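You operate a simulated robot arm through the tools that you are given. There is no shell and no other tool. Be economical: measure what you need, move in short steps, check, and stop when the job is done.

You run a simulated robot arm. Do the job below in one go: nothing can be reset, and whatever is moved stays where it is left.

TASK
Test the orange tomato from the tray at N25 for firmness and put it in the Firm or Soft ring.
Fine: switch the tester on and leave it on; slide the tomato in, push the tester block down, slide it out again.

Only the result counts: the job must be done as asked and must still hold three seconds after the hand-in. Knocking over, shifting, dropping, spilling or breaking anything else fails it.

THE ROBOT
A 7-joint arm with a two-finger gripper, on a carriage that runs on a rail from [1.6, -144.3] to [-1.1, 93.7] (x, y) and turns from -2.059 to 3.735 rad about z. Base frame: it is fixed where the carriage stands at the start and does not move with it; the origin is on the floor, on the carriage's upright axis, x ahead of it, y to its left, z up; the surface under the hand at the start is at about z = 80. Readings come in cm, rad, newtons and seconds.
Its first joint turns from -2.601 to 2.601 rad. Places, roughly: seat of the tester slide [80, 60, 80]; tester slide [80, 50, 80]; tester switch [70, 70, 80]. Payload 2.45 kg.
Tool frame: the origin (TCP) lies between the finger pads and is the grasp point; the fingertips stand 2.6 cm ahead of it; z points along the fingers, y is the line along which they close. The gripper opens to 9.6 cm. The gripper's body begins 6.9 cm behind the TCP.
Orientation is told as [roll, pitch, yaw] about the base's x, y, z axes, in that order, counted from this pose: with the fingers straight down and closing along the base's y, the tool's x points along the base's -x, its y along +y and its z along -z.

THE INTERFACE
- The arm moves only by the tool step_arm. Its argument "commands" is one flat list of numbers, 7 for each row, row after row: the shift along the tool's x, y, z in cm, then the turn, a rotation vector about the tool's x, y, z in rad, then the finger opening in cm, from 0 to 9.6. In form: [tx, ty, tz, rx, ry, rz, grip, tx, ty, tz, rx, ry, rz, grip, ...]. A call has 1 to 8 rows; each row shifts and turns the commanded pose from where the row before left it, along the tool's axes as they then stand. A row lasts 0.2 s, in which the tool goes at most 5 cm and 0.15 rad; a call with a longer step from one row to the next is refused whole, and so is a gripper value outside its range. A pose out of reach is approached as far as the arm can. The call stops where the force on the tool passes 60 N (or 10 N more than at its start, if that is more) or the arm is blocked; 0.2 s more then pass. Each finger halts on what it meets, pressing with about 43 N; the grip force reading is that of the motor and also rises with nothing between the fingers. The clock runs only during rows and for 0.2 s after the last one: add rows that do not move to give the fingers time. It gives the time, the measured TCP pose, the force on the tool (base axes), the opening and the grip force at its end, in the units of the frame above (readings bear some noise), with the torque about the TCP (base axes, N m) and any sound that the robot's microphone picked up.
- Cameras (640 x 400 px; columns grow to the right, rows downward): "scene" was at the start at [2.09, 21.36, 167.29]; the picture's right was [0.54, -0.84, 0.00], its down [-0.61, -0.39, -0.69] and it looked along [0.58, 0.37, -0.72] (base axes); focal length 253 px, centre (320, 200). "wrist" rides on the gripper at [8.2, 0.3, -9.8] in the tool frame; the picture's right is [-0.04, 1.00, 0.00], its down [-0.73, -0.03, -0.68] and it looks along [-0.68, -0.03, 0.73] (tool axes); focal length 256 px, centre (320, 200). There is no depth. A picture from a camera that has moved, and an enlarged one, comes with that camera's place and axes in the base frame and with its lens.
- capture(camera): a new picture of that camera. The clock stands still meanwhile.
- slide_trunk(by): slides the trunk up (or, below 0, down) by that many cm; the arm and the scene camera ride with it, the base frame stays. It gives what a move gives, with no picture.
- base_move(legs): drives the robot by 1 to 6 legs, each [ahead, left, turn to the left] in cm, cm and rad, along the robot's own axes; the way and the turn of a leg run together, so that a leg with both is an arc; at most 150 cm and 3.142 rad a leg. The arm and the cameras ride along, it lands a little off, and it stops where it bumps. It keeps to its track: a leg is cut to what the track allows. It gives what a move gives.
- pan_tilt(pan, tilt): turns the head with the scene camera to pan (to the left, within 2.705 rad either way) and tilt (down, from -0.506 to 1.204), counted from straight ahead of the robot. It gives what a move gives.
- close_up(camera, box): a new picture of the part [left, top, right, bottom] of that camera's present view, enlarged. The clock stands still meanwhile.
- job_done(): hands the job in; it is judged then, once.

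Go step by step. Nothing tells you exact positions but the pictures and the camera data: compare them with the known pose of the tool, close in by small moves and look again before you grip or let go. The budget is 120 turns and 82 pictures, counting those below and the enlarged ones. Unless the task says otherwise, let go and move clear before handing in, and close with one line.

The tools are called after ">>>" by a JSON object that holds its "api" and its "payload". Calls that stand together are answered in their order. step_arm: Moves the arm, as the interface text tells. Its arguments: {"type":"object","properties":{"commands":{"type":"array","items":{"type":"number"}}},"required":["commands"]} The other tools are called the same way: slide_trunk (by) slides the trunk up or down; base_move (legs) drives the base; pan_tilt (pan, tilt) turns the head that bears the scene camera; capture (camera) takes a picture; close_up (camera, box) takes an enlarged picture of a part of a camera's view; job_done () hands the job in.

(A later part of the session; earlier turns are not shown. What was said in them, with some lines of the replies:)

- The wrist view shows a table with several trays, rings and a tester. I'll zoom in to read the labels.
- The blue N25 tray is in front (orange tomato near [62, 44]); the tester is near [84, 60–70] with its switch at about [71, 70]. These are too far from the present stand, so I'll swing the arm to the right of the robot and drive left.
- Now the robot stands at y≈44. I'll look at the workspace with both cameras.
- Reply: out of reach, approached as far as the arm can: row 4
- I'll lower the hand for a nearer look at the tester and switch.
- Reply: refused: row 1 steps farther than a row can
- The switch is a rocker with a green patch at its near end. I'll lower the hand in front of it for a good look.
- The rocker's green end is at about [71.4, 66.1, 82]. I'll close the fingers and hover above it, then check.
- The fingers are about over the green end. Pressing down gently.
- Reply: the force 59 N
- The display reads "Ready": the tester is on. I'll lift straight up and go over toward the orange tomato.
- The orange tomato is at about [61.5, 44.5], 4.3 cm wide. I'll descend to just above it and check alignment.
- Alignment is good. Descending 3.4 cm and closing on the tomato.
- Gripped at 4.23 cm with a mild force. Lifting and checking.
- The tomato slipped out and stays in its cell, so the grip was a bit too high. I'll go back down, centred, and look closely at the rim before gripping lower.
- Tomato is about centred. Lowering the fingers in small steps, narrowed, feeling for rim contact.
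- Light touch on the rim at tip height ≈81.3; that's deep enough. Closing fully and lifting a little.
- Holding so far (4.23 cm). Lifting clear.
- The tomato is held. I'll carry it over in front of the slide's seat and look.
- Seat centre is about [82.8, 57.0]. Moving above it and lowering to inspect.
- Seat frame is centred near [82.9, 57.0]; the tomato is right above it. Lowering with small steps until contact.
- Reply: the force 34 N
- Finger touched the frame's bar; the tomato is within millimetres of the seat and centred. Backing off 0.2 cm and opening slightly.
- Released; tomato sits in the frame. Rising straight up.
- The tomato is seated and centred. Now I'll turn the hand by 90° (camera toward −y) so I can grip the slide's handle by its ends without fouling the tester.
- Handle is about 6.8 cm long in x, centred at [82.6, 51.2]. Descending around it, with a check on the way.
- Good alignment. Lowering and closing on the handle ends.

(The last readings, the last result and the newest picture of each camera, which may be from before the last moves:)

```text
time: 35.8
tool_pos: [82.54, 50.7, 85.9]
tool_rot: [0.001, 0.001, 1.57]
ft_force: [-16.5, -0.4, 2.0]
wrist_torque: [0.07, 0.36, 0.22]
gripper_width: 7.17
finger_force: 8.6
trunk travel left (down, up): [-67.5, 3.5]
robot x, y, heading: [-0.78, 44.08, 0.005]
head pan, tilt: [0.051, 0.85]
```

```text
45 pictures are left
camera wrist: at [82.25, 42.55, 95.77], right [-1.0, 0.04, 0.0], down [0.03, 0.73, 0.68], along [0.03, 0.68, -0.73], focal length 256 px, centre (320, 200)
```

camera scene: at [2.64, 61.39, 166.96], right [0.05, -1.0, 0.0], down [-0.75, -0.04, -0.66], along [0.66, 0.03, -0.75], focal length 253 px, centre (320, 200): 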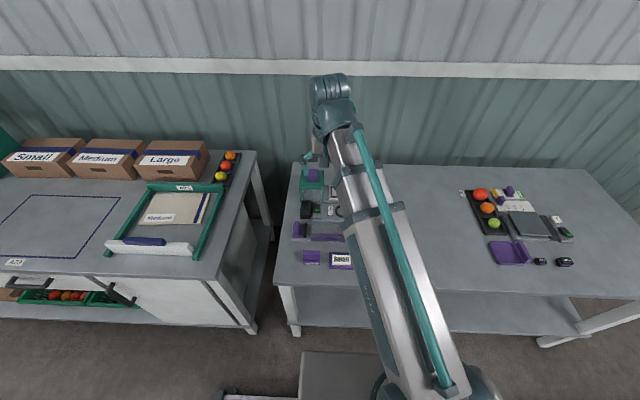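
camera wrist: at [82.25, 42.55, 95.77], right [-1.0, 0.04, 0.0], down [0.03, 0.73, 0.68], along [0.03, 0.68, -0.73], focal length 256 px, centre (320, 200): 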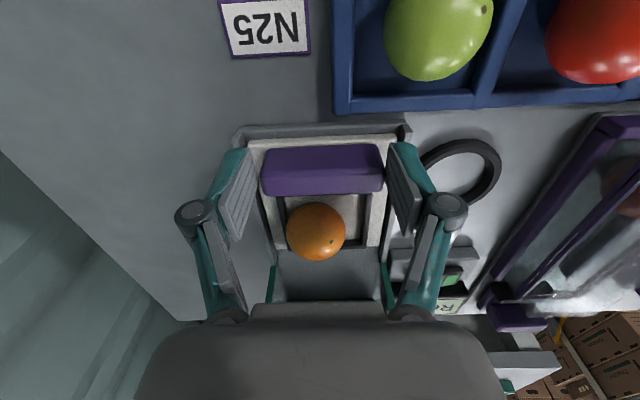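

The −x finger touches first; shifting the hand 0.35 cm toward −x and closing again.

>>> {"api": "step_arm", "payload": {"commands": [0, 0, 0, 0, 0, 0, 7.4, 0, 0.35, 0, 0, 0, 0, 7.2, 0, 0, 0, 0, 0, 0, 6.4, 0, 0, 0, 0, 0, 0, 6.0, 0, 0, 0, 0, 0, 0, 6.0]}}

>>> {"api": "capture", "payload": {"camera": "wrist"}}

```text
time: 37.0
tool_pos: [82.52, 50.66, 85.85]
tool_rot: [-0.001, -0.001, 1.569]
ft_force: [8.2, -1.3, 6.6]
wrist_torque: [0.04, 0.15, -0.02]
gripper_width: 6.97
finger_force: 45.1
trunk travel left (down, up): [-67.5, 3.5]
robot x, y, heading: [-0.56, 44.36, -0.0]
head pan, tilt: [0.051, 0.85]
```

```text
44 pictures are left
camera wrist: at [82.11, 42.56, 95.71], right [-1.0, 0.04, 0.0], down [0.03, 0.73, 0.68], along [0.03, 0.68, -0.73], focal length 256 px, centre (320, 200)
```

wrist: 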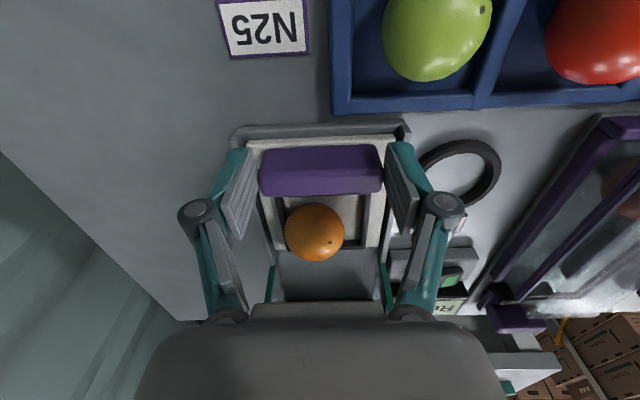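

Handle gripped (6.97 cm, 45 N). Sliding it in slowly along +y.

>>> {"api": "step_arm", "payload": {"commands": [-0.7, 0, 0, 0, 0, 0, 6.0, -1, 0, 0, 0, 0, 0, 6.0, -1.2, 0, 0, 0, 0, 0, 6.0, -1.2, 0, 0, 0, 0, 0, 6.0]}}

>>> {"api": "capture", "payload": {"camera": "wrist"}}

```text
time: 38.0
tool_pos: [82.4, 54.99, 85.88]
tool_rot: [-0.002, 0.0, 1.571]
ft_force: [23.7, 1.2, 9.1]
wrist_torque: [-0.62, -0.09, -0.13]
gripper_width: 6.98
finger_force: 44.3
trunk travel left (down, up): [-67.5, 3.5]
robot x, y, heading: [-0.89, 43.85, 0.001]
head pan, tilt: [0.051, 0.85]
```

```text
43 pictures are left
camera wrist: at [82.05, 46.84, 95.71], right [-1.0, 0.04, 0.0], down [0.03, 0.73, 0.68], along [0.03, 0.68, -0.73], focal length 256 px, centre (320, 200)
```

wrist: 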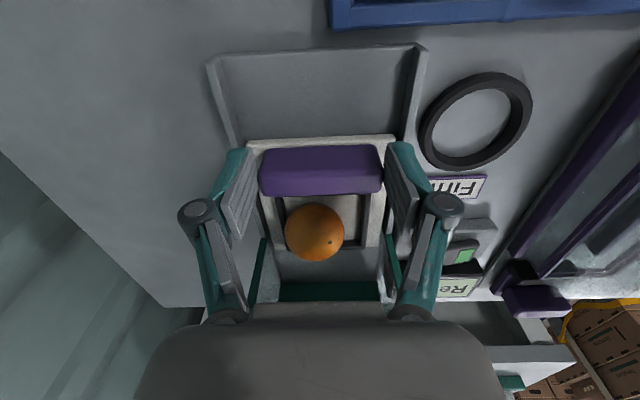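

Sliding smoothly. Continuing, with a slight x relief.

>>> {"api": "step_arm", "payload": {"commands": [-1.2, -0.15, 0, 0, 0, 0, 6.0, -1.2, 0, 0, 0, 0, 0, 6.0, -1.2, 0, 0, 0, 0, 0, 6.0, -1, 0, 0, 0, 0, 0, 6.0]}}

>>> {"api": "capture", "payload": {"camera": "wrist"}}

>>> {"api": "close_up", "payload": {"camera": "scene", "box": [290, 150, 390, 220]}}

```text
time: 39.0
tool_pos: [82.41, 59.74, 85.96]
tool_rot: [-0.001, 0.0, 1.571]
ft_force: [7.5, 1.7, 4.3]
wrist_torque: [-0.57, -1.92, -0.01]
gripper_width: 6.95
finger_force: 44.6
trunk travel left (down, up): [-67.5, 3.5]
robot x, y, heading: [-0.54, 44.05, 0.004]
head pan, tilt: [0.051, 0.85]
```

```text
42 pictures are left
camera wrist: at [82.04, 51.53, 95.71], right [-1.0, 0.04, 0.0], down [0.03, 0.73, 0.68], along [0.03, 0.68, -0.73], focal length 256 px, centre (320, 200)
```

wrist: 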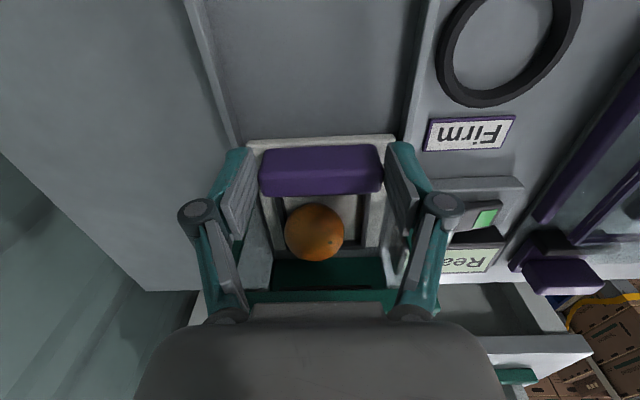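

```text
5.71 times, centred on (340, 185) of scene
camera zoom: at [2.64, 61.4, 166.96], right [0.05, -1.0, 0.0], down [-0.75, -0.04, -0.66], along [0.66, 0.03, -0.75], focal length 1443 px, centre (206, 286)
```

zoom: 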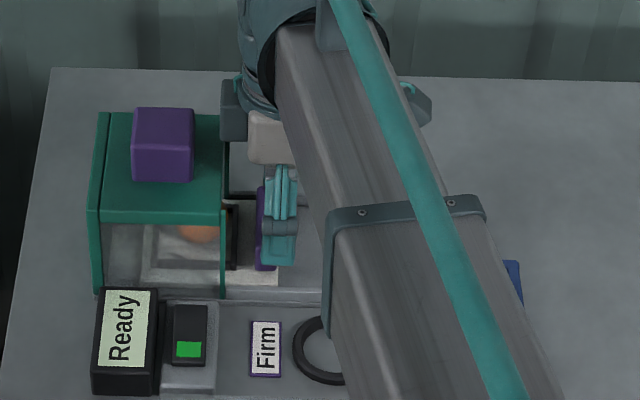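

Half-way in; continuing carefully.

>>> {"api": "step_arm", "payload": {"commands": [-0.7, 0, 0, 0, 0, 0, 6.0, -0.7, 0, 0, 0, 0, 0, 6.0, -0.6, 0, 0, 0, 0, 0, 6.0]}}

>>> {"api": "close_up", "payload": {"camera": "scene", "box": [290, 150, 390, 220]}}

```text
time: 39.8
tool_pos: [82.35, 61.45, 85.99]
tool_rot: [0.002, 0.0, 1.571]
ft_force: [2.3, -0.7, 4.1]
wrist_torque: [-0.4, -1.07, 0.31]
gripper_width: 6.97
finger_force: 45.0
trunk travel left (down, up): [-67.5, 3.5]
robot x, y, heading: [-0.42, 43.81, 0.0]
head pan, tilt: [0.051, 0.85]
```

```text
5.71 times, centred on (340, 185) of scene
camera zoom: at [2.61, 61.38, 166.97], right [0.05, -1.0, 0.0], down [-0.75, -0.04, -0.66], along [0.66, 0.03, -0.75], focal length 1443 px, centre (206, 286)
```

zoom: 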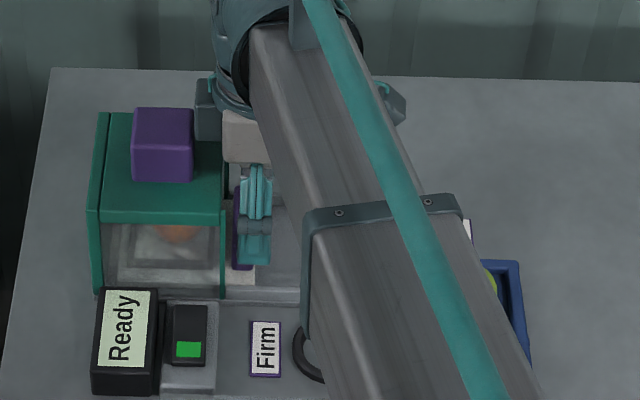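

>>> {"api": "step_arm", "payload": {"commands": [-0.4, 0, 0, 0, 0, 0, 6.0, -0.4, 0, 0, 0, 0, 0, 6.0, -0.4, 0, 0, 0, 0, 0, 6.0, 0, 0, 0, 0, 0, 0, 6.0]}}

>>> {"api": "close_up", "payload": {"camera": "scene", "box": [290, 150, 390, 220]}}

>>> {"api": "capture", "payload": {"camera": "wrist"}}

```text
time: 40.8
tool_pos: [82.15, 61.73, 85.96]
tool_rot: [0.003, 0.002, 1.567]
ft_force: [-6.9, -58.1, -1.5]
wrist_torque: [5.36, 0.27, 2.48]
gripper_width: 7.01
finger_force: 45.2
trunk travel left (down, up): [-67.5, 3.5]
robot x, y, heading: [-0.41, 43.75, -0.001]
head pan, tilt: [0.051, 0.85]
```

```text
5.71 times, centred on (340, 185) of scene
camera zoom: at [2.65, 60.64, 167.03], right [0.05, -1.0, 0.0], down [-0.75, -0.03, -0.66], along [0.66, 0.04, -0.75], focal length 1443 px, centre (206, 286)
```

zoom: 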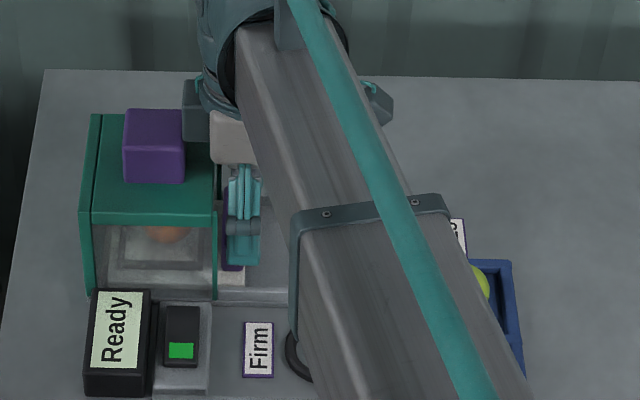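

```text
38 pictures are left
camera wrist: at [82.02, 53.63, 95.75], right [-1.0, 0.04, 0.0], down [0.03, 0.74, 0.68], along [0.03, 0.68, -0.74], focal length 256 px, centre (320, 200)
```

wrist: 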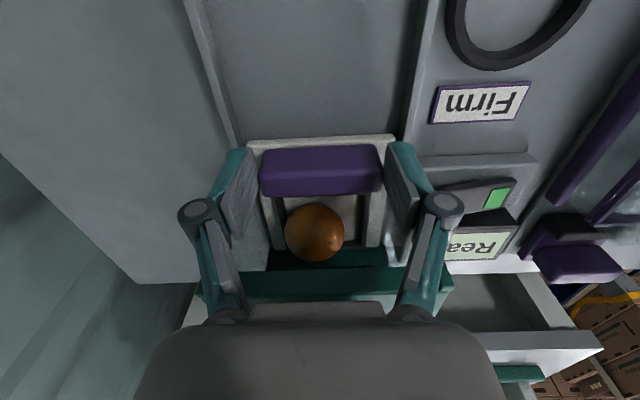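

The hand body met the tester's roof about 1 cm before the end. I'll release the handle, rise, close the fingers and push from behind it instead.

>>> {"api": "step_arm", "payload": {"commands": [0.4, 0, 0, 0, 0, 0, 8.4, 0.4, 0, 0, 0, 0, 0, 8.4, 0, 0, -3, 0, 0, 0, 8.4, 0.5, 0, -3, 0, 0, 0, 8.4, 2.5, 0, 0, 0, 0, 0, 4, 0, 0, 0, 0, 0, 0, 0, 0, 0, 0, 0, 0, 0, 0]}}

>>> {"api": "capture", "payload": {"camera": "wrist"}}

```text
time: 42.4
tool_pos: [82.59, 58.86, 91.94]
tool_rot: [0.0, 0.001, 1.571]
ft_force: [0.3, 0.1, -0.8]
wrist_torque: [-0.03, 0.02, 0.01]
gripper_width: 0.0
finger_force: 26.0
trunk travel left (down, up): [-67.5, 3.5]
robot x, y, heading: [-0.48, 44.16, 0.002]
head pan, tilt: [0.051, 0.85]
```

```text
37 pictures are left
camera wrist: at [82.25, 50.69, 101.71], right [-1.0, 0.04, 0.0], down [0.03, 0.73, 0.68], along [0.03, 0.68, -0.73], focal length 256 px, centre (320, 200)
```

wrist: 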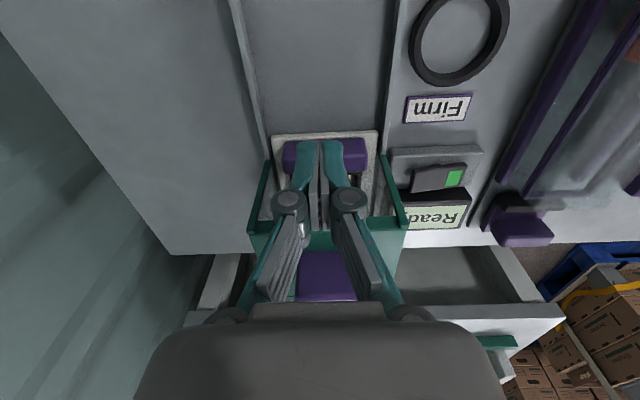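

>>> {"api": "step_arm", "payload": {"commands": [0.9, 0, 0, 0, 0, 0, 0, 0, 0, 3, 0, 0, 0, 0, 0, 0, 3, 0, 0, 0, 0, 0, 0, 0, 0, 0, 0, 0]}}

>>> {"api": "step_arm", "payload": {"commands": [-0.7, 0, 0, 0, 0, 0, 0, -0.6, 0, 0, 0, 0, 0, 0, -0.5, 0, 0, 0, 0, 0, 0, -0.4, 0, 0, 0, 0, 0, 0, 0, 0, 0, 0, 0, 0, 0]}}

>>> {"api": "close_up", "payload": {"camera": "scene", "box": [290, 150, 390, 220]}}

```text
time: 43.4
tool_pos: [82.36, 58.01, 85.81]
tool_rot: [0.0, 0.0, 1.572]
ft_force: [-0.3, 0.2, -0.2]
wrist_torque: [0.0, 0.0, -0.01]
gripper_width: 0.0
finger_force: 28.2
trunk travel left (down, up): [-67.5, 3.5]
robot x, y, heading: [-0.44, 43.89, -0.001]
head pan, tilt: [0.051, 0.85]
```

```text
time: 44.6
tool_pos: [82.23, 60.18, 86.03]
tool_rot: [0.0, 0.0, 1.571]
ft_force: [-0.7, 0.3, 0.5]
wrist_torque: [-0.03, 0.02, -0.01]
gripper_width: 0.0
finger_force: 27.9
trunk travel left (down, up): [-67.5, 3.5]
robot x, y, heading: [-0.48, 44.04, 0.005]
head pan, tilt: [0.051, 0.85]
```

```text
5.71 times, centred on (340, 185) of scene
camera zoom: at [2.65, 61.38, 166.96], right [0.05, -1.0, 0.0], down [-0.75, -0.04, -0.66], along [0.66, 0.03, -0.75], focal length 1443 px, centre (206, 286)
```

zoom: 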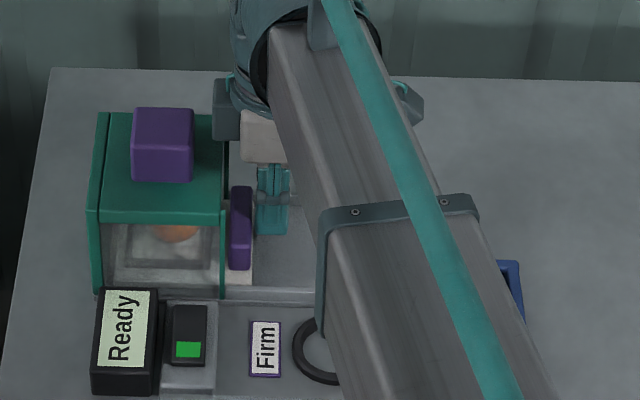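

Not yet touching; continuing the push.

>>> {"api": "step_arm", "payload": {"commands": [-0.4, 0, 0, 0, 0, 0, 0, -0.4, 0, 0, 0, 0, 0, 0, -0.3, 0, 0, 0, 0, 0, 0, -0.3, 0, 0, 0, 0, 0, 0, 0, 0, 0, 0, 0, 0, 0]}}

>>> {"api": "close_up", "payload": {"camera": "scene", "box": [290, 150, 390, 220]}}

```text
time: 45.8
tool_pos: [82.37, 60.89, 86.01]
tool_rot: [-0.001, 0.006, 1.569]
ft_force: [0.3, -32.7, 0.1]
wrist_torque: [-0.55, 0.31, 0.19]
gripper_width: 0.6
finger_force: 28.6
trunk travel left (down, up): [-67.5, 3.5]
robot x, y, heading: [-0.38, 43.67, -0.005]
head pan, tilt: [0.051, 0.85]
```

```text
5.71 times, centred on (340, 185) of scene
camera zoom: at [2.68, 61.0, 167.0], right [0.05, -1.0, 0.0], down [-0.75, -0.04, -0.66], along [0.66, 0.03, -0.75], focal length 1443 px, centre (206, 286)
```

zoom: 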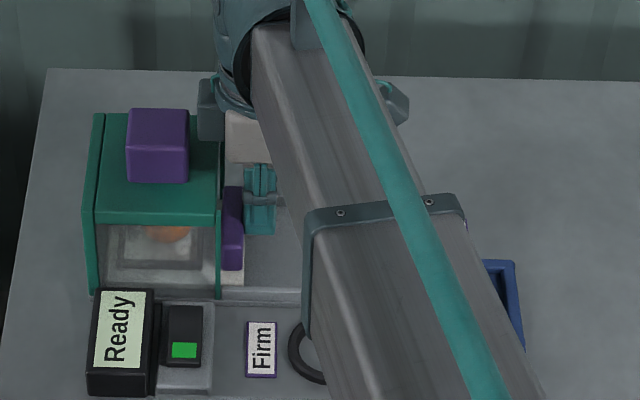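

Slide is fully home (firm 33 N stop at the handle). Backing off, rising, and looking at the purple block.

>>> {"api": "step_arm", "payload": {"commands": [1, 0, 0, 0, 0, 0, 0, 1, 0, -3, 0, 0, 0, 0, 1, 0, -4, 0, 0, 0, 0, 0, 0, -4.8, 0, 0, 0, 0, 0, 0, -4.8, 0, 0, 0, 0, 0, 0, -4.8, 0, 0, 0, 0, 0, 0, -3, 0, 0, 0, 0]}}

>>> {"api": "capture", "payload": {"camera": "wrist"}}

>>> {"api": "close_up", "payload": {"camera": "scene", "box": [290, 150, 390, 220]}}

```text
time: 47.4
tool_pos: [82.65, 58.58, 110.36]
tool_rot: [0.0, -0.001, 1.57]
ft_force: [0.6, 0.0, -0.3]
wrist_torque: [0.0, -0.03, -0.01]
gripper_width: 0.01
finger_force: 28.7
trunk travel left (down, up): [-67.5, 3.5]
robot x, y, heading: [-0.63, 43.86, 0.003]
head pan, tilt: [0.051, 0.85]
```

```text
34 pictures are left
camera wrist: at [82.29, 50.42, 120.09], right [-1.0, 0.04, 0.0], down [0.03, 0.73, 0.68], along [0.03, 0.68, -0.73], focal length 256 px, centre (320, 200)
```

wrist: 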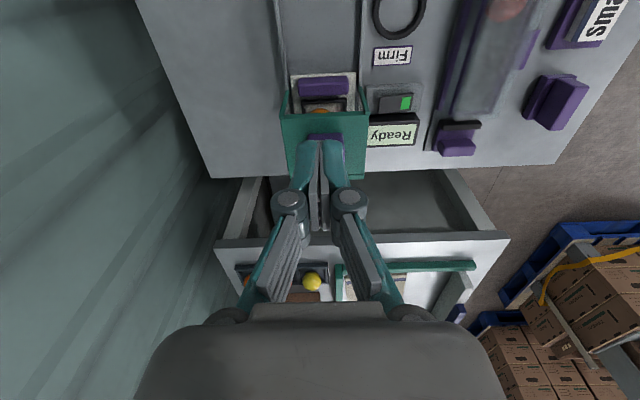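

```text
5.71 times, centred on (340, 185) of scene
camera zoom: at [2.62, 61.37, 166.96], right [0.05, -1.0, 0.0], down [-0.75, -0.04, -0.66], along [0.66, 0.03, -0.75], focal length 1443 px, centre (206, 286)
```

zoom: 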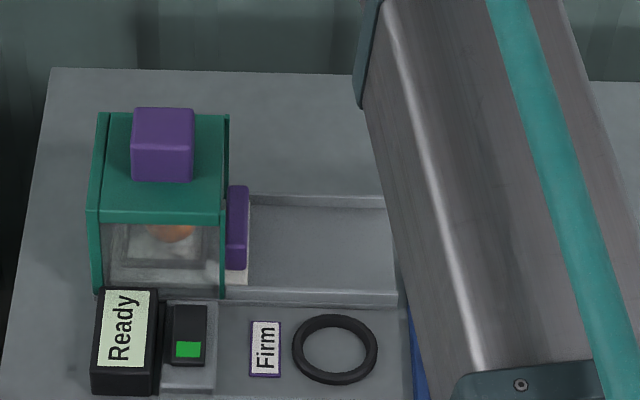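

Block top is about [81.9, 68.0, 95]. Moving over it.

>>> {"api": "step_arm", "payload": {"commands": [-4.7, 0.35, 0, 0, 0, 0, 0, -4.7, 0.35, 0, 0, 0, 0, 0, 0, 0, 4.5, 0, 0, 0, 0, 0, 0, 4, 0, 0, 0, 0]}}

>>> {"api": "capture", "payload": {"camera": "wrist"}}

>>> {"api": "close_up", "payload": {"camera": "scene", "box": [290, 130, 390, 220]}}

```text
time: 48.4
tool_pos: [81.7, 68.11, 101.58]
tool_rot: [-0.001, 0.0, 1.571]
ft_force: [-0.4, 0.0, -0.2]
wrist_torque: [0.0, 0.03, 0.02]
gripper_width: 0.01
finger_force: 28.8
trunk travel left (down, up): [-67.5, 3.5]
robot x, y, heading: [-0.22, 43.87, -0.001]
head pan, tilt: [0.051, 0.85]
```

```text
32 pictures are left
camera wrist: at [81.46, 59.84, 111.52], right [-1.0, 0.04, 0.0], down [0.03, 0.73, 0.68], along [0.03, 0.68, -0.73], focal length 256 px, centre (320, 200)
```

wrist: 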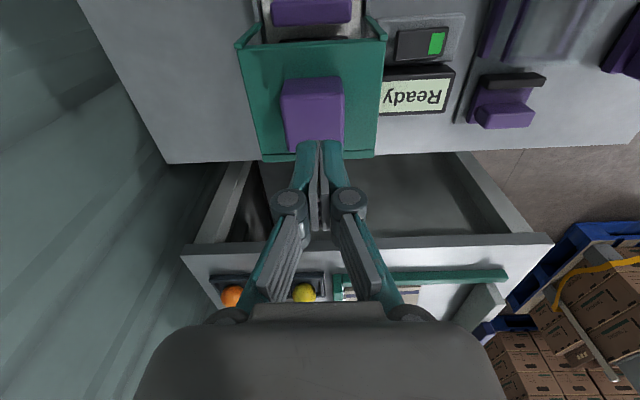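

```text
4.44 times, centred on (340, 175) of scene
camera zoom: at [2.69, 61.39, 166.96], right [0.05, -1.0, 0.0], down [-0.75, -0.04, -0.66], along [0.66, 0.03, -0.75], focal length 1122 px, centre (231, 311)
```

zoom: 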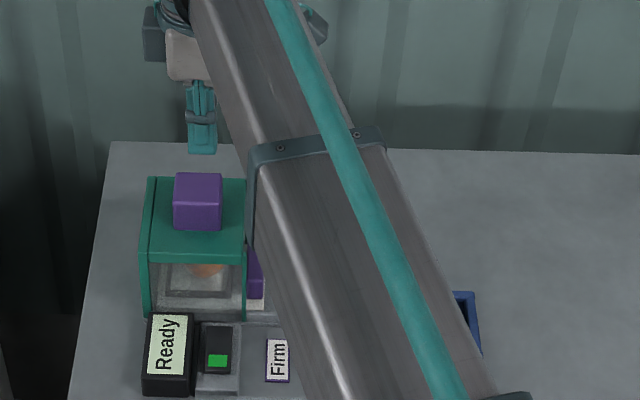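

Aligned over the block. Pressing down.

>>> {"api": "step_arm", "payload": {"commands": [0, -0.3, 3, 0, 0, 0, 0, 0, 0, 0.6, 0, 0, 0, 0, 0, 0, 0.6, 0, 0, 0, 0, 0, 0, 0.6, 0, 0, 0, 0, 0, 0, 0.6, 0, 0, 0, 0]}}

>>> {"api": "close_up", "payload": {"camera": "scene", "box": [290, 130, 390, 220]}}

```text
time: 49.6
tool_pos: [81.91, 67.99, 96.21]
tool_rot: [0.001, 0.001, 1.57]
ft_force: [-0.5, 0.9, 1.7]
wrist_torque: [0.04, 0.0, 0.03]
gripper_width: 0.57
finger_force: 28.4
trunk travel left (down, up): [-67.5, 3.5]
robot x, y, heading: [-0.71, 44.05, 0.004]
head pan, tilt: [0.051, 0.85]
```

```text
4.44 times, centred on (340, 175) of scene
camera zoom: at [2.63, 61.38, 166.97], right [0.05, -1.0, 0.0], down [-0.75, -0.04, -0.66], along [0.66, 0.03, -0.75], focal length 1122 px, centre (231, 311)
```

zoom: 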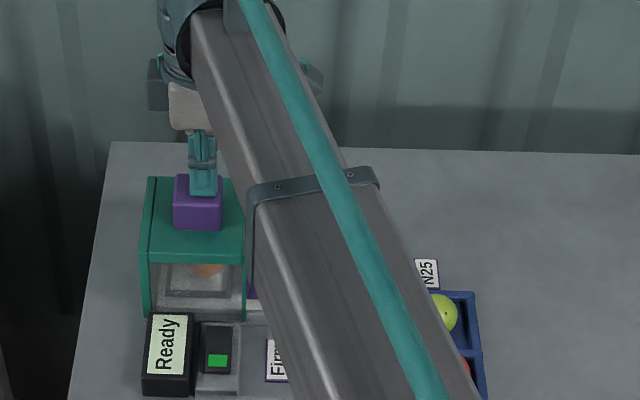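

>>> {"api": "step_arm", "payload": {"commands": [0, 0, 0.5, 0, 0, 0, 0, 0, 0, 0.5, 0, 0, 0, 0, 0, 0, 0.5, 0, 0, 0, 0, 0, 0, 0.5, 0, 0, 0, 0, 0, 0, 0.4, 0, 0, 0, 0]}}

>>> {"api": "close_up", "payload": {"camera": "scene", "box": [290, 130, 390, 220]}}

```text
time: 50.8
tool_pos: [81.96, 68.1, 94.18]
tool_rot: [-0.003, 0.0, 1.568]
ft_force: [3.9, -1.9, 21.0]
wrist_torque: [-0.03, -0.1, 0.04]
gripper_width: 0.61
finger_force: 28.8
trunk travel left (down, up): [-67.5, 3.5]
robot x, y, heading: [-0.38, 44.03, -0.002]
head pan, tilt: [0.051, 0.85]
```

```text
4.44 times, centred on (340, 175) of scene
camera zoom: at [2.48, 61.3, 167.01], right [0.05, -1.0, 0.0], down [-0.75, -0.04, -0.66], along [0.66, 0.03, -0.75], focal length 1122 px, centre (231, 311)
```

zoom: 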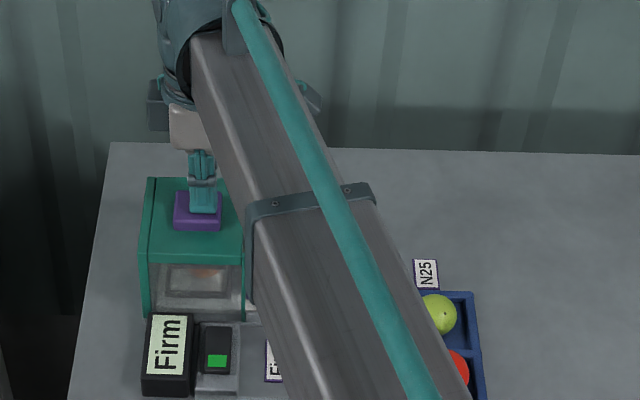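

The display now reads "Firm". Lifting off and checking it.

>>> {"api": "step_arm", "payload": {"commands": [0, 0, -2, 0, 0, 0, 0, 0, 0, -3, 0, 0, 0, 0, 0, 0, -4.5, 0, 0, 0, 0, 0, 0, -4.5, 0, 0, 0, 0, 4.5, 0, 0, 0, 0, 0, 0, 4.5, 0, 0, 0, 0, 0, 0, 3, 0, 0, 0, -0.15, 0, 4, 1, 0, 0, 0, -0.15, 0, 8]}}

>>> {"api": "close_up", "payload": {"camera": "scene", "box": [290, 130, 390, 220]}}

>>> {"api": "capture", "payload": {"camera": "wrist"}}

```text
time: 52.6
tool_pos: [81.84, 54.94, 107.86]
tool_rot: [0.001, -0.301, 1.571]
ft_force: [0.4, 0.6, 0.1]
wrist_torque: [0.03, -0.02, 0.0]
gripper_width: 7.81
finger_force: 0.1
trunk travel left (down, up): [-67.5, 3.5]
robot x, y, heading: [-0.44, 43.83, 0.003]
head pan, tilt: [0.051, 0.85]
```

```text
4.44 times, centred on (340, 175) of scene
camera zoom: at [2.66, 61.33, 166.97], right [0.05, -1.0, 0.0], down [-0.75, -0.04, -0.66], along [0.66, 0.03, -0.75], focal length 1122 px, centre (231, 311)
```

zoom: 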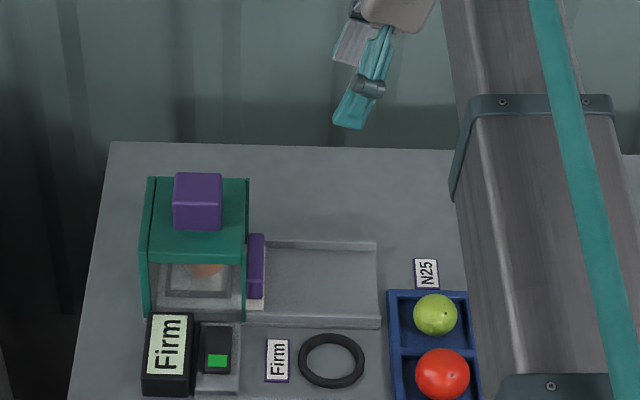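

```text
27 pictures are left
camera wrist: at [81.55, 44.23, 114.74], right [-1.0, 0.04, 0.01], down [0.03, 0.5, 0.87], along [0.03, 0.87, -0.5], focal length 256 px, centre (320, 200)
```

wrist: 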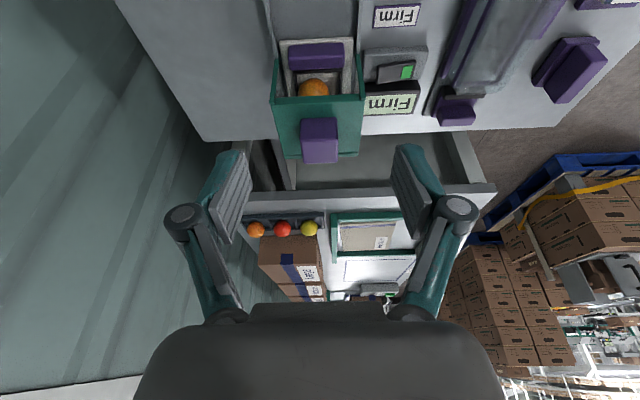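

Result is **Firm** and the block has sprung back. Bringing the tilted hand down behind the handle to pull the slide out.

>>> {"api": "step_arm", "payload": {"commands": [0.46, -0.15, 4.02, 0, 0, 0, 8.4, 0.46, -0.15, 4.02, 0, 0, 0, 8.4, 0.46, -0.15, 4.02, 0, 0, 0, 8.4, 0.46, -0.15, 4.02, 0, 0, 0, 8.4]}}

>>> {"api": "capture", "payload": {"camera": "wrist"}}

```text
time: 53.6
tool_pos: [82.43, 58.01, 92.03]
tool_rot: [0.001, -0.301, 1.57]
ft_force: [-0.2, -1.0, 0.0]
wrist_torque: [0.01, 0.01, 0.01]
gripper_width: 8.37
finger_force: 0.0
trunk travel left (down, up): [-67.5, 3.5]
robot x, y, heading: [-0.25, 43.57, 0.001]
head pan, tilt: [0.051, 0.85]
```

```text
26 pictures are left
camera wrist: at [82.16, 47.35, 98.94], right [-1.0, 0.04, 0.01], down [0.03, 0.5, 0.87], along [0.03, 0.86, -0.5], focal length 256 px, centre (320, 200)
```

wrist: 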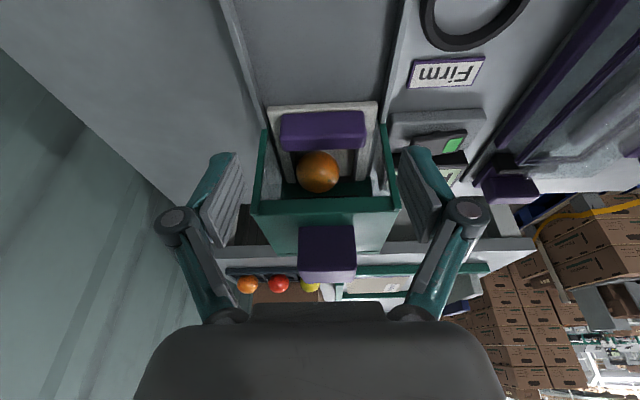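

>>> {"api": "step_arm", "payload": {"commands": [-0.32, 0, 2.4, 0, 0, 0, 8.4, -0.32, 0, 2.3, 0, 0, 0, 8.4, -0.33, 0, 2.3, 0, 0, 0, 8.4, 0, 0, 0, 0, 0, 0, 8.4]}}

>>> {"api": "capture", "payload": {"camera": "wrist"}}

```text
time: 54.6
tool_pos: [82.35, 61.08, 85.5]
tool_rot: [0.0, -0.301, 1.57]
ft_force: [-0.1, -0.1, -0.9]
wrist_torque: [0.0, -0.04, -0.03]
gripper_width: 8.41
finger_force: 0.1
trunk travel left (down, up): [-67.5, 3.5]
robot x, y, heading: [-0.67, 44.1, -0.0]
head pan, tilt: [0.051, 0.85]
```

```text
25 pictures are left
camera wrist: at [82.13, 50.35, 92.45], right [-1.0, 0.04, 0.01], down [0.03, 0.5, 0.87], along [0.03, 0.86, -0.5], focal length 256 px, centre (320, 200)
```

wrist: 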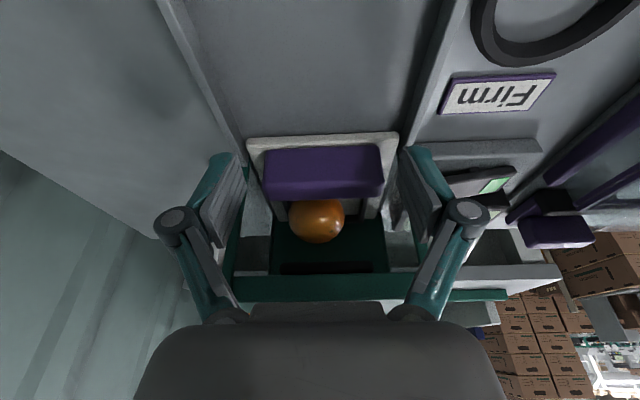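

Fingers flank the handle. Closing on it.

>>> {"api": "step_arm", "payload": {"commands": [0, 0, 0, 0, 0, 0, 7.4, 0, 0, 0, 0, 0, 0, 6.6, 0, 0, 0, 0, 0, 0, 6.0, 0, 0, 0, 0, 0, 0, 6.0]}}

>>> {"api": "step_arm", "payload": {"commands": [0.48, 0, -0.15, 0, 0, 0, 6.0, 0.48, 0, -0.15, 0, 0, 0, 6.0, 0.6, 0, -0.18, 0, 0, 0, 6.0]}}

>>> {"api": "capture", "payload": {"camera": "wrist"}}

```text
time: 55.6
tool_pos: [82.28, 61.0, 85.53]
tool_rot: [0.0, -0.298, 1.572]
ft_force: [-7.9, -1.8, 1.7]
wrist_torque: [0.05, 0.44, 0.24]
gripper_width: 6.96
finger_force: 45.2
trunk travel left (down, up): [-67.5, 3.5]
robot x, y, heading: [-0.59, 43.96, 0.0]
head pan, tilt: [0.051, 0.85]
```

```text
time: 56.4
tool_pos: [82.32, 59.23, 85.53]
tool_rot: [0.001, -0.3, 1.569]
ft_force: [-22.6, 0.0, -9.6]
wrist_torque: [0.72, -1.25, 0.0]
gripper_width: 7.0
finger_force: 45.0
trunk travel left (down, up): [-67.5, 3.5]
robot x, y, heading: [-0.74, 44.22, -0.005]
head pan, tilt: [0.051, 0.85]
```

```text
24 pictures are left
camera wrist: at [82.06, 48.6, 92.53], right [-1.0, 0.04, 0.01], down [0.03, 0.5, 0.87], along [0.03, 0.86, -0.5], focal length 256 px, centre (320, 200)
```

wrist: 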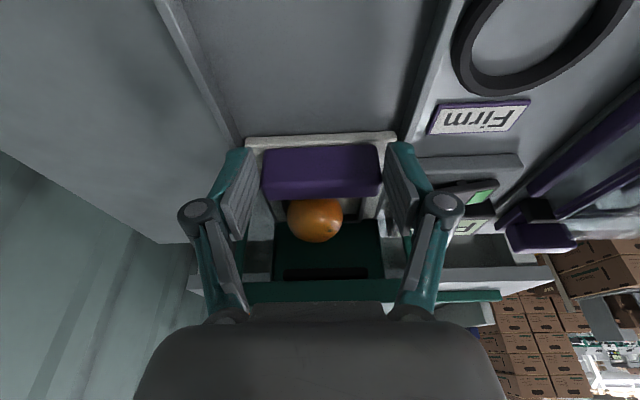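

The slide follows. Pulling on.

>>> {"api": "step_arm", "payload": {"commands": [1.15, 0.1, -0.355, 0, 0, 0, 6.0, 1.24, 0, -0.385, 0, 0, 0, 6.0, 1.24, 0, -0.385, 0, 0, 0, 6.0, 1.24, 0, -0.385, 0, 0, 0, 6.0, 1.24, 0, -0.385, 0, 0, 0, 6.0, 1.0, 0, -0.31, 0, 0, 0, 6.0]}}

>>> {"api": "capture", "payload": {"camera": "wrist"}}

```text
time: 57.8
tool_pos: [82.46, 51.92, 85.6]
tool_rot: [0.002, -0.299, 1.571]
ft_force: [-13.7, -1.0, -4.4]
wrist_torque: [0.1, 0.65, 0.95]
gripper_width: 6.96
finger_force: 44.6
trunk travel left (down, up): [-67.5, 3.5]
robot x, y, heading: [-0.63, 44.17, -0.001]
head pan, tilt: [0.051, 0.85]
```

```text
23 pictures are left
camera wrist: at [82.13, 41.18, 92.53], right [-1.0, 0.04, 0.01], down [0.03, 0.5, 0.87], along [0.03, 0.86, -0.5], focal length 256 px, centre (320, 200)
```

wrist: 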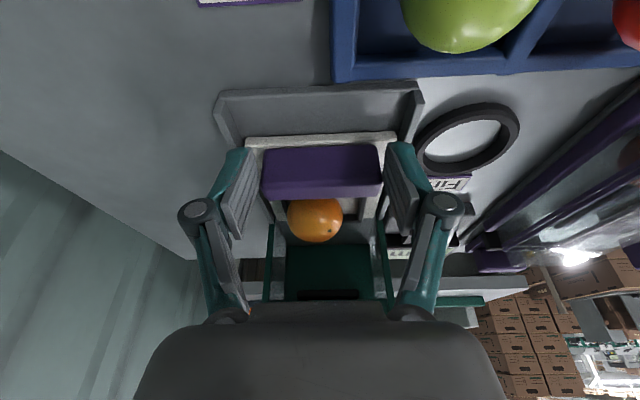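

>>> {"api": "step_arm", "payload": {"commands": [0.7, 0.1, -0.217, 0, 0, 0, 6.0, 0.6, 0, -0.186, 0, 0, 0, 6.0, 0.4, 0, -0.124, 0, 0, 0, 6.0, 0, 0, 0, 0, 0, 0, 6.0]}}

>>> {"api": "close_up", "payload": {"camera": "scene", "box": [290, 130, 390, 220]}}

```text
time: 58.8
tool_pos: [82.45, 50.21, 85.52]
tool_rot: [-0.001, -0.3, 1.57]
ft_force: [-5.6, -0.1, 0.4]
wrist_torque: [0.0, 1.45, 0.96]
gripper_width: 6.97
finger_force: 45.3
trunk travel left (down, up): [-67.5, 3.5]
robot x, y, heading: [-0.34, 43.8, -0.0]
head pan, tilt: [0.051, 0.85]
```

```text
4.44 times, centred on (340, 175) of scene
camera zoom: at [2.61, 61.38, 166.97], right [0.05, -1.0, 0.0], down [-0.75, -0.04, -0.66], along [0.66, 0.03, -0.75], focal length 1122 px, centre (231, 311)
```

zoom: 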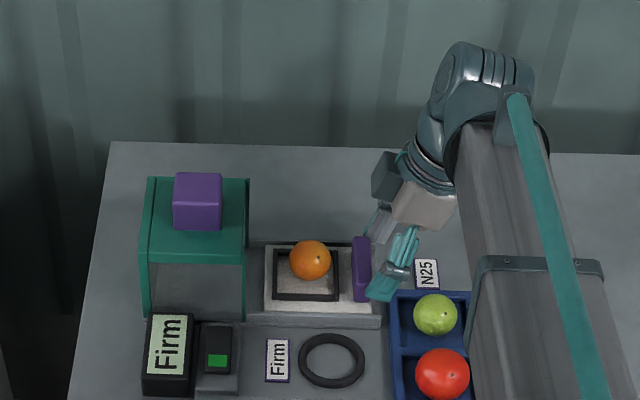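

Nearly at its original place; a last gentle pull to the stop, then release and rise.

>>> {"api": "step_arm", "payload": {"commands": [0.3, 0, -0.093, 0, 0, 0, 6.0, 0.25, 0, -0.078, 0, 0, 0, 6.0, 0, 0, 0, 0, 0, 0, 6.0]}}

```text
time: 59.6
tool_pos: [82.46, 49.63, 85.59]
tool_rot: [-0.003, -0.3, 1.569]
ft_force: [3.9, 2.9, 7.3]
wrist_torque: [0.11, 1.22, 0.66]
gripper_width: 6.98
finger_force: 45.1
trunk travel left (down, up): [-67.5, 3.5]
robot x, y, heading: [-0.55, 43.73, -0.0]
head pan, tilt: [0.051, 0.85]
```

Releasing the handle, rising and straightening the hand.

>>> {"api": "step_arm", "payload": {"commands": [0, 0, 0, 0, 0, 0, 8.0, 0, 0, -1, 0, 0, 0, 8.6, 0, 0, -4, 0, 0, 0, 8.6, 0, 0, -4.5, 0, 0, 0, 8.6, 0, 0, -2, 0, 0.15, 0, 8, -2, 0, 0, 0, 0.15, 0, 7, -4, 0, 0, 0, 0, 0, 7]}}

>>> {"api": "capture", "payload": {"camera": "wrist"}}

```text
time: 61.2
tool_pos: [82.44, 52.05, 96.67]
tool_rot: [-0.002, 0.002, 1.57]
ft_force: [0.3, 0.2, -0.6]
wrist_torque: [-0.01, 0.0, 0.01]
gripper_width: 6.97
finger_force: 0.0
trunk travel left (down, up): [-67.5, 3.5]
robot x, y, heading: [-0.41, 43.91, 0.001]
head pan, tilt: [0.051, 0.85]
```

```text
21 pictures are left
camera wrist: at [82.16, 43.98, 106.48], right [-1.0, 0.04, 0.0], down [0.03, 0.73, 0.68], along [0.03, 0.68, -0.74], focal length 256 px, centre (320, 200)
```

wrist: 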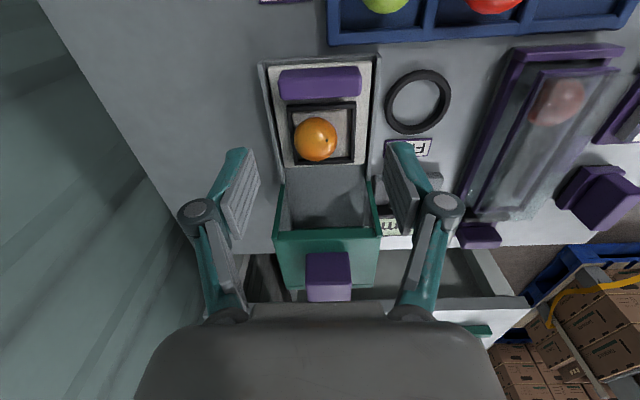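

Tomato sits in the frame at about [83.2, 56.7]. Moving above it and lowering part-way.

>>> {"api": "step_arm", "payload": {"commands": [-4.65, -0.75, 0, 0, 0, 0, 6.2, 0, 0, 4, 0, 0, 0, 6.2, 0, 0, 3, 0, 0, 0, 6.2, 0, 0, 0, 0, 0, 0, 6.2]}}

>>> {"api": "capture", "payload": {"camera": "wrist"}}

```text
time: 62.2
tool_pos: [83.19, 56.81, 89.83]
tool_rot: [-0.001, 0.0, 1.571]
ft_force: [-0.4, 0.2, 0.4]
wrist_torque: [0.0, -0.01, 0.03]
gripper_width: 6.18
finger_force: 0.0
trunk travel left (down, up): [-67.5, 3.5]
robot x, y, heading: [-0.18, 44.08, -0.001]
head pan, tilt: [0.051, 0.85]
```

```text
20 pictures are left
camera wrist: at [82.92, 48.62, 99.55], right [-1.0, 0.04, 0.0], down [0.03, 0.73, 0.68], along [0.03, 0.68, -0.73], focal length 256 px, centre (320, 200)
```

wrist: 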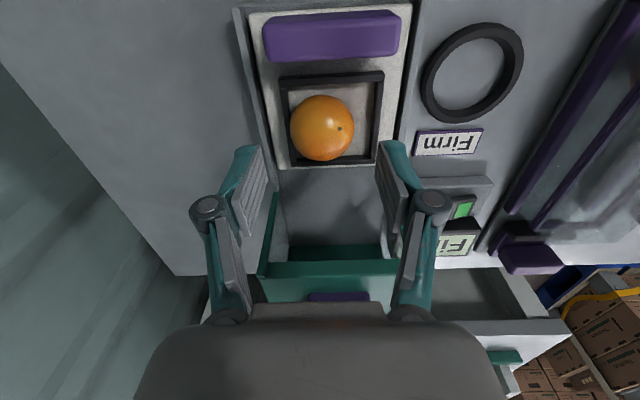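

>>> {"api": "step_arm", "payload": {"commands": [0.05, 0, 2.5, 0, 0, 0, 5.8, 0, 0, 1.7, 0, 0, 0, 5.4, 0, 0, 0.3, 0, 0, 0, 5.2, 0, 0, 0, 0, 0, 0, 5.2]}}

>>> {"api": "capture", "payload": {"camera": "wrist"}}

```text
time: 63.2
tool_pos: [83.22, 56.89, 85.36]
tool_rot: [-0.001, 0.0, 1.57]
ft_force: [0.4, -0.1, 0.1]
wrist_torque: [0.01, -0.01, 0.03]
gripper_width: 5.19
finger_force: 0.0
trunk travel left (down, up): [-67.5, 3.5]
robot x, y, heading: [-0.68, 44.1, 0.002]
head pan, tilt: [0.051, 0.85]
```

```text
19 pictures are left
camera wrist: at [82.82, 48.62, 95.17], right [-1.0, 0.04, 0.0], down [0.03, 0.73, 0.68], along [0.03, 0.68, -0.73], focal length 256 px, centre (320, 200)
```

wrist: 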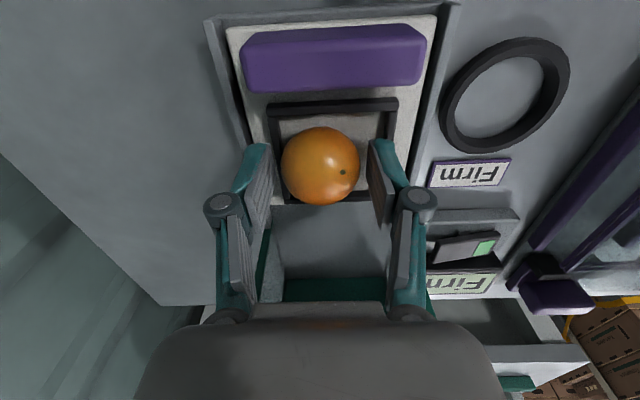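

>>> {"api": "step_arm", "payload": {"commands": [0.15, 0, 0.12, 0, 0, 0, 4.8, 0, 0, 0, 0, 0, 0, 4.4, 0, 0, 0, 0, 0, 0, 4.0, 0, 0, 0, 0, 0, 0, 3.6, 0, 0, 0, 0, 0, 0, 3.6]}}

```text
time: 64.4
tool_pos: [83.18, 56.69, 85.22]
tool_rot: [-0.001, 0.002, 1.571]
ft_force: [1.1, -0.6, 1.4]
wrist_torque: [-0.01, -0.02, -0.01]
gripper_width: 4.24
finger_force: 16.3
trunk travel left (down, up): [-67.5, 3.5]
robot x, y, heading: [-0.57, 43.95, -0.0]
head pan, tilt: [0.051, 0.85]
```

Same firm grip as before (4.24 cm). Lifting slowly.

>>> {"api": "step_arm", "payload": {"commands": [0, 0, -0.5, 0, 0, 0, 3.6, 0, 0, -1, 0, 0, 0, 3.6, 0, 0, -1.5, 0, 0, 0, 3.6, 0, 0, -2, 0, 0, 0, 3.6, 0, 0, -2.5, 0, 0, 0, 3.6]}}

>>> {"api": "capture", "payload": {"camera": "wrist"}}

```text
time: 65.6
tool_pos: [83.09, 56.59, 92.65]
tool_rot: [0.001, 0.001, 1.571]
ft_force: [-0.8, 1.0, -0.5]
wrist_torque: [-0.01, 0.01, -0.02]
gripper_width: 4.23
finger_force: 16.0
trunk travel left (down, up): [-67.5, 3.5]
robot x, y, heading: [-0.01, 44.06, -0.004]
head pan, tilt: [0.051, 0.85]
```

```text
18 pictures are left
camera wrist: at [82.85, 48.39, 102.57], right [-1.0, 0.04, 0.0], down [0.03, 0.73, 0.68], along [0.03, 0.68, -0.73], focal length 256 px, centre (320, 200)
```

wrist: 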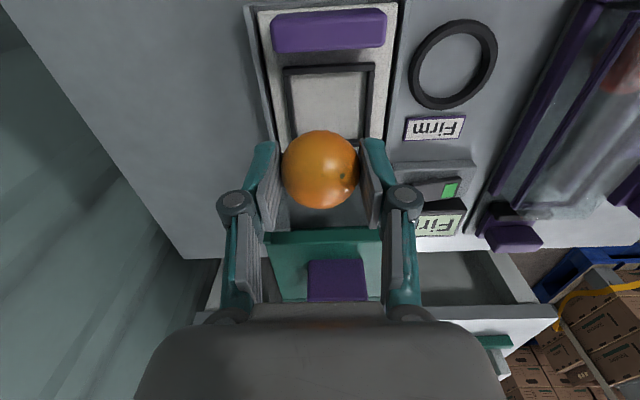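

Held securely. Carrying to the Firm ring at about [72.7, 54.65].

>>> {"api": "step_arm", "payload": {"commands": [0.5, 3.4, 0, 0, 0, 0, 3.6, 0.7, 3.5, 0, 0, 0, 0, 3.6, 0.7, 3.5, 0, 0, 0, 0, 3.6, 0, 0, 3, 0, 0, 0, 3.6, 0, 0, 0, 0, 0, 0, 3.6]}}

>>> {"api": "capture", "payload": {"camera": "wrist"}}

>>> {"api": "close_up", "payload": {"camera": "scene", "box": [290, 150, 410, 250]}}

```text
time: 66.8
tool_pos: [72.57, 54.79, 89.6]
tool_rot: [0.002, -0.001, 1.569]
ft_force: [1.4, 0.0, -0.9]
wrist_torque: [0.0, 0.0, 0.0]
gripper_width: 4.23
finger_force: 15.6
trunk travel left (down, up): [-67.5, 3.5]
robot x, y, heading: [-0.69, 43.87, -0.001]
head pan, tilt: [0.051, 0.85]
```

```text
17 pictures are left
camera wrist: at [72.36, 46.56, 99.45], right [-1.0, 0.04, 0.0], down [0.03, 0.73, 0.68], along [0.03, 0.68, -0.73], focal length 256 px, centre (320, 200)
```

wrist: 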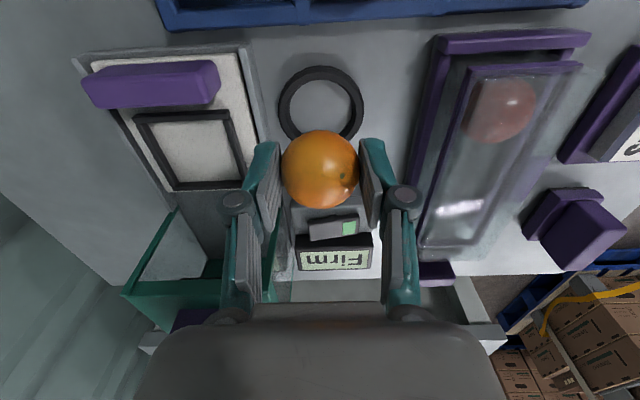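

```text
4.00 times, centred on (350, 200) of scene
camera zoom: at [2.67, 61.38, 166.96], right [0.05, -1.0, 0.0], down [-0.75, -0.04, -0.66], along [0.66, 0.03, -0.75], focal length 1010 px, centre (200, 200)
```

zoom: 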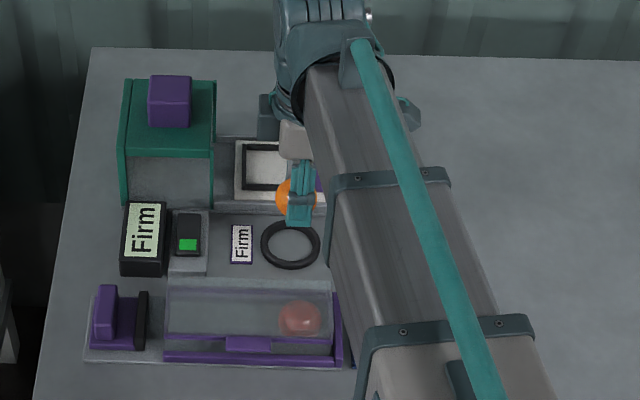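

Aligned within ~0.3 cm. Correcting and lowering into the ring.

>>> {"api": "step_arm", "payload": {"commands": [0.2, 0, 2.5, 0, 0, 0, 3.6, 0, 0, 2, 0, 0, 0, 3.6, 0, 0, 0.6, 0, 0, 0, 3.6, 0, 0, 0.3, 0, 0, 0, 3.6, 0, 0, 0, 0, 0, 0, 3.6]}}

>>> {"api": "capture", "payload": {"camera": "wrist"}}

```text
time: 68.0
tool_pos: [72.7, 54.66, 84.28]
tool_rot: [0.0, 0.001, 1.57]
ft_force: [-0.6, 0.4, -1.0]
wrist_torque: [-0.01, 0.05, 0.02]
gripper_width: 4.23
finger_force: 16.2
trunk travel left (down, up): [-67.5, 3.5]
robot x, y, heading: [-0.72, 43.84, -0.0]
head pan, tilt: [0.051, 0.85]
```

```text
15 pictures are left
camera wrist: at [72.38, 46.38, 94.16], right [-1.0, 0.04, 0.0], down [0.03, 0.73, 0.68], along [0.03, 0.68, -0.73], focal length 256 px, centre (320, 200)
```

wrist: 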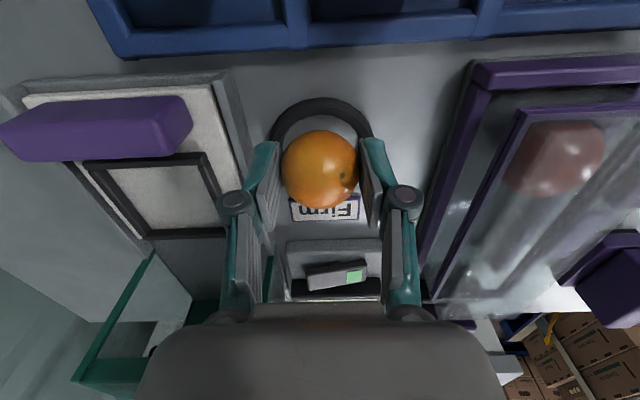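

>>> {"api": "step_arm", "payload": {"commands": [0, 0, 0.2, 0, 0, 0, 3.6, 0, 0, 0.2, 0, 0, 0, 3.6, 0, 0, 0, 0, 0, 0, 3.6]}}

```text
time: 68.8
tool_pos: [72.82, 54.36, 83.93]
tool_rot: [0.0, 0.0, 1.57]
ft_force: [0.4, 0.1, -0.7]
wrist_torque: [0.01, 0.03, 0.04]
gripper_width: 4.24
finger_force: 16.1
trunk travel left (down, up): [-67.5, 3.5]
robot x, y, heading: [-0.86, 43.76, -0.002]
head pan, tilt: [0.051, 0.85]
```

No contact with the ring yet. Lowering a hair more and releasing gently.

>>> {"api": "step_arm", "payload": {"commands": [0, 0, 0.2, 0, 0, 0, 3.6, 0, 0, 0, 0, 0, 0, 3.6, 0, 0, 0, 0, 0, 0, 4.2, 0, 0, 0, 0, 0, 0, 4.4, 0, 0, 0, 0, 0, 0, 4.7, 0, 0, 0, 0, 0, 0, 4.9]}}

>>> {"api": "capture", "payload": {"camera": "wrist"}}

```text
time: 70.2
tool_pos: [72.8, 54.42, 83.83]
tool_rot: [0.0, 0.0, 1.57]
ft_force: [-0.1, 0.4, -0.2]
wrist_torque: [-0.02, 0.01, 0.01]
gripper_width: 4.91
finger_force: 0.1
trunk travel left (down, up): [-67.5, 3.5]
robot x, y, heading: [-0.3, 44.25, -0.001]
head pan, tilt: [0.051, 0.85]
```

```text
14 pictures are left
camera wrist: at [72.41, 46.31, 93.57], right [-1.0, 0.04, 0.0], down [0.03, 0.73, 0.68], along [0.03, 0.68, -0.73], focal length 256 px, centre (320, 200)
```

wrist: 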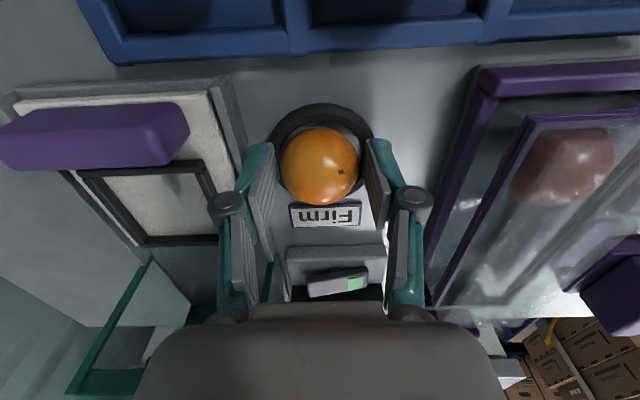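

Released inside the ring. Rising straight and checking the scene.

>>> {"api": "step_arm", "payload": {"commands": [0, 0, -1, 0, 0, 0, 5.0, 0, 0, -2.5, 0, 0, 0, 5.2, 0, 0, -4, 0, 0, 0, 5.2, 0, 0, -4.5, 0, 0, 0, 5.2, 0, 0, -4.5, 0, 0, 0, 5.2]}}

>>> {"api": "capture", "payload": {"camera": "wrist"}}

>>> {"api": "close_up", "payload": {"camera": "scene", "box": [290, 150, 410, 250]}}

```text
time: 71.4
tool_pos: [72.85, 54.44, 100.4]
tool_rot: [-0.002, 0.001, 1.571]
ft_force: [0.9, 0.8, 0.5]
wrist_torque: [-0.02, 0.01, 0.02]
gripper_width: 5.21
finger_force: 0.1
trunk travel left (down, up): [-67.5, 3.5]
robot x, y, heading: [-0.38, 43.78, -0.002]
head pan, tilt: [0.051, 0.85]
```

```text
13 pictures are left
camera wrist: at [72.5, 46.19, 110.19], right [-1.0, 0.04, 0.0], down [0.03, 0.73, 0.68], along [0.03, 0.68, -0.73], focal length 256 px, centre (320, 200)
```

wrist: 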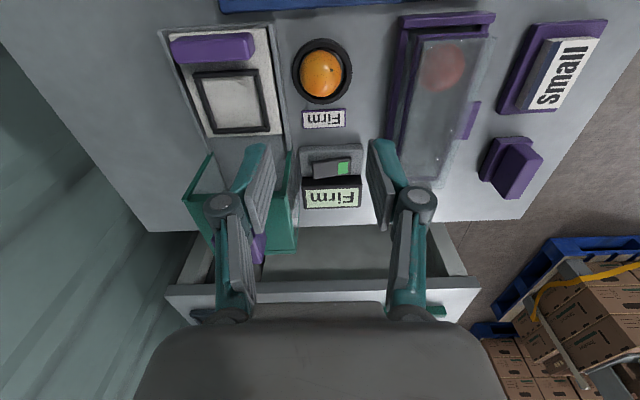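

```text
4.00 times, centred on (350, 200) of scene
camera zoom: at [2.62, 61.37, 166.96], right [0.05, -1.0, 0.0], down [-0.75, -0.04, -0.66], along [0.66, 0.03, -0.75], focal length 1010 px, centre (200, 200)
```

zoom: 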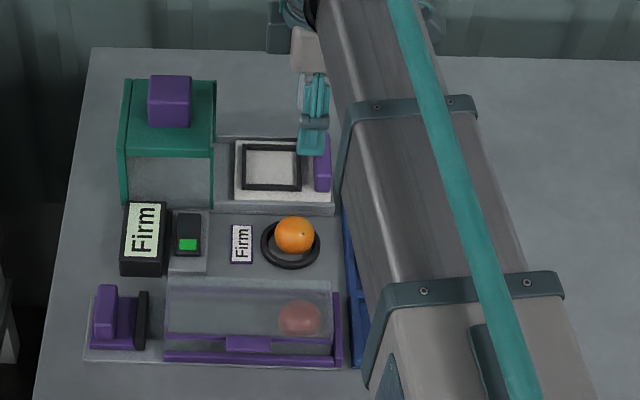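

The tomato rests inside the Firm ring, the tester is on and its slide is out; handing in.

>>> {"api": "job_done", "payload": {}}

```text
The job is handed in.
```

The orange tomato from tray N25 tested Firm and is in the Firm ring; the tester is still on and its slide is back out.
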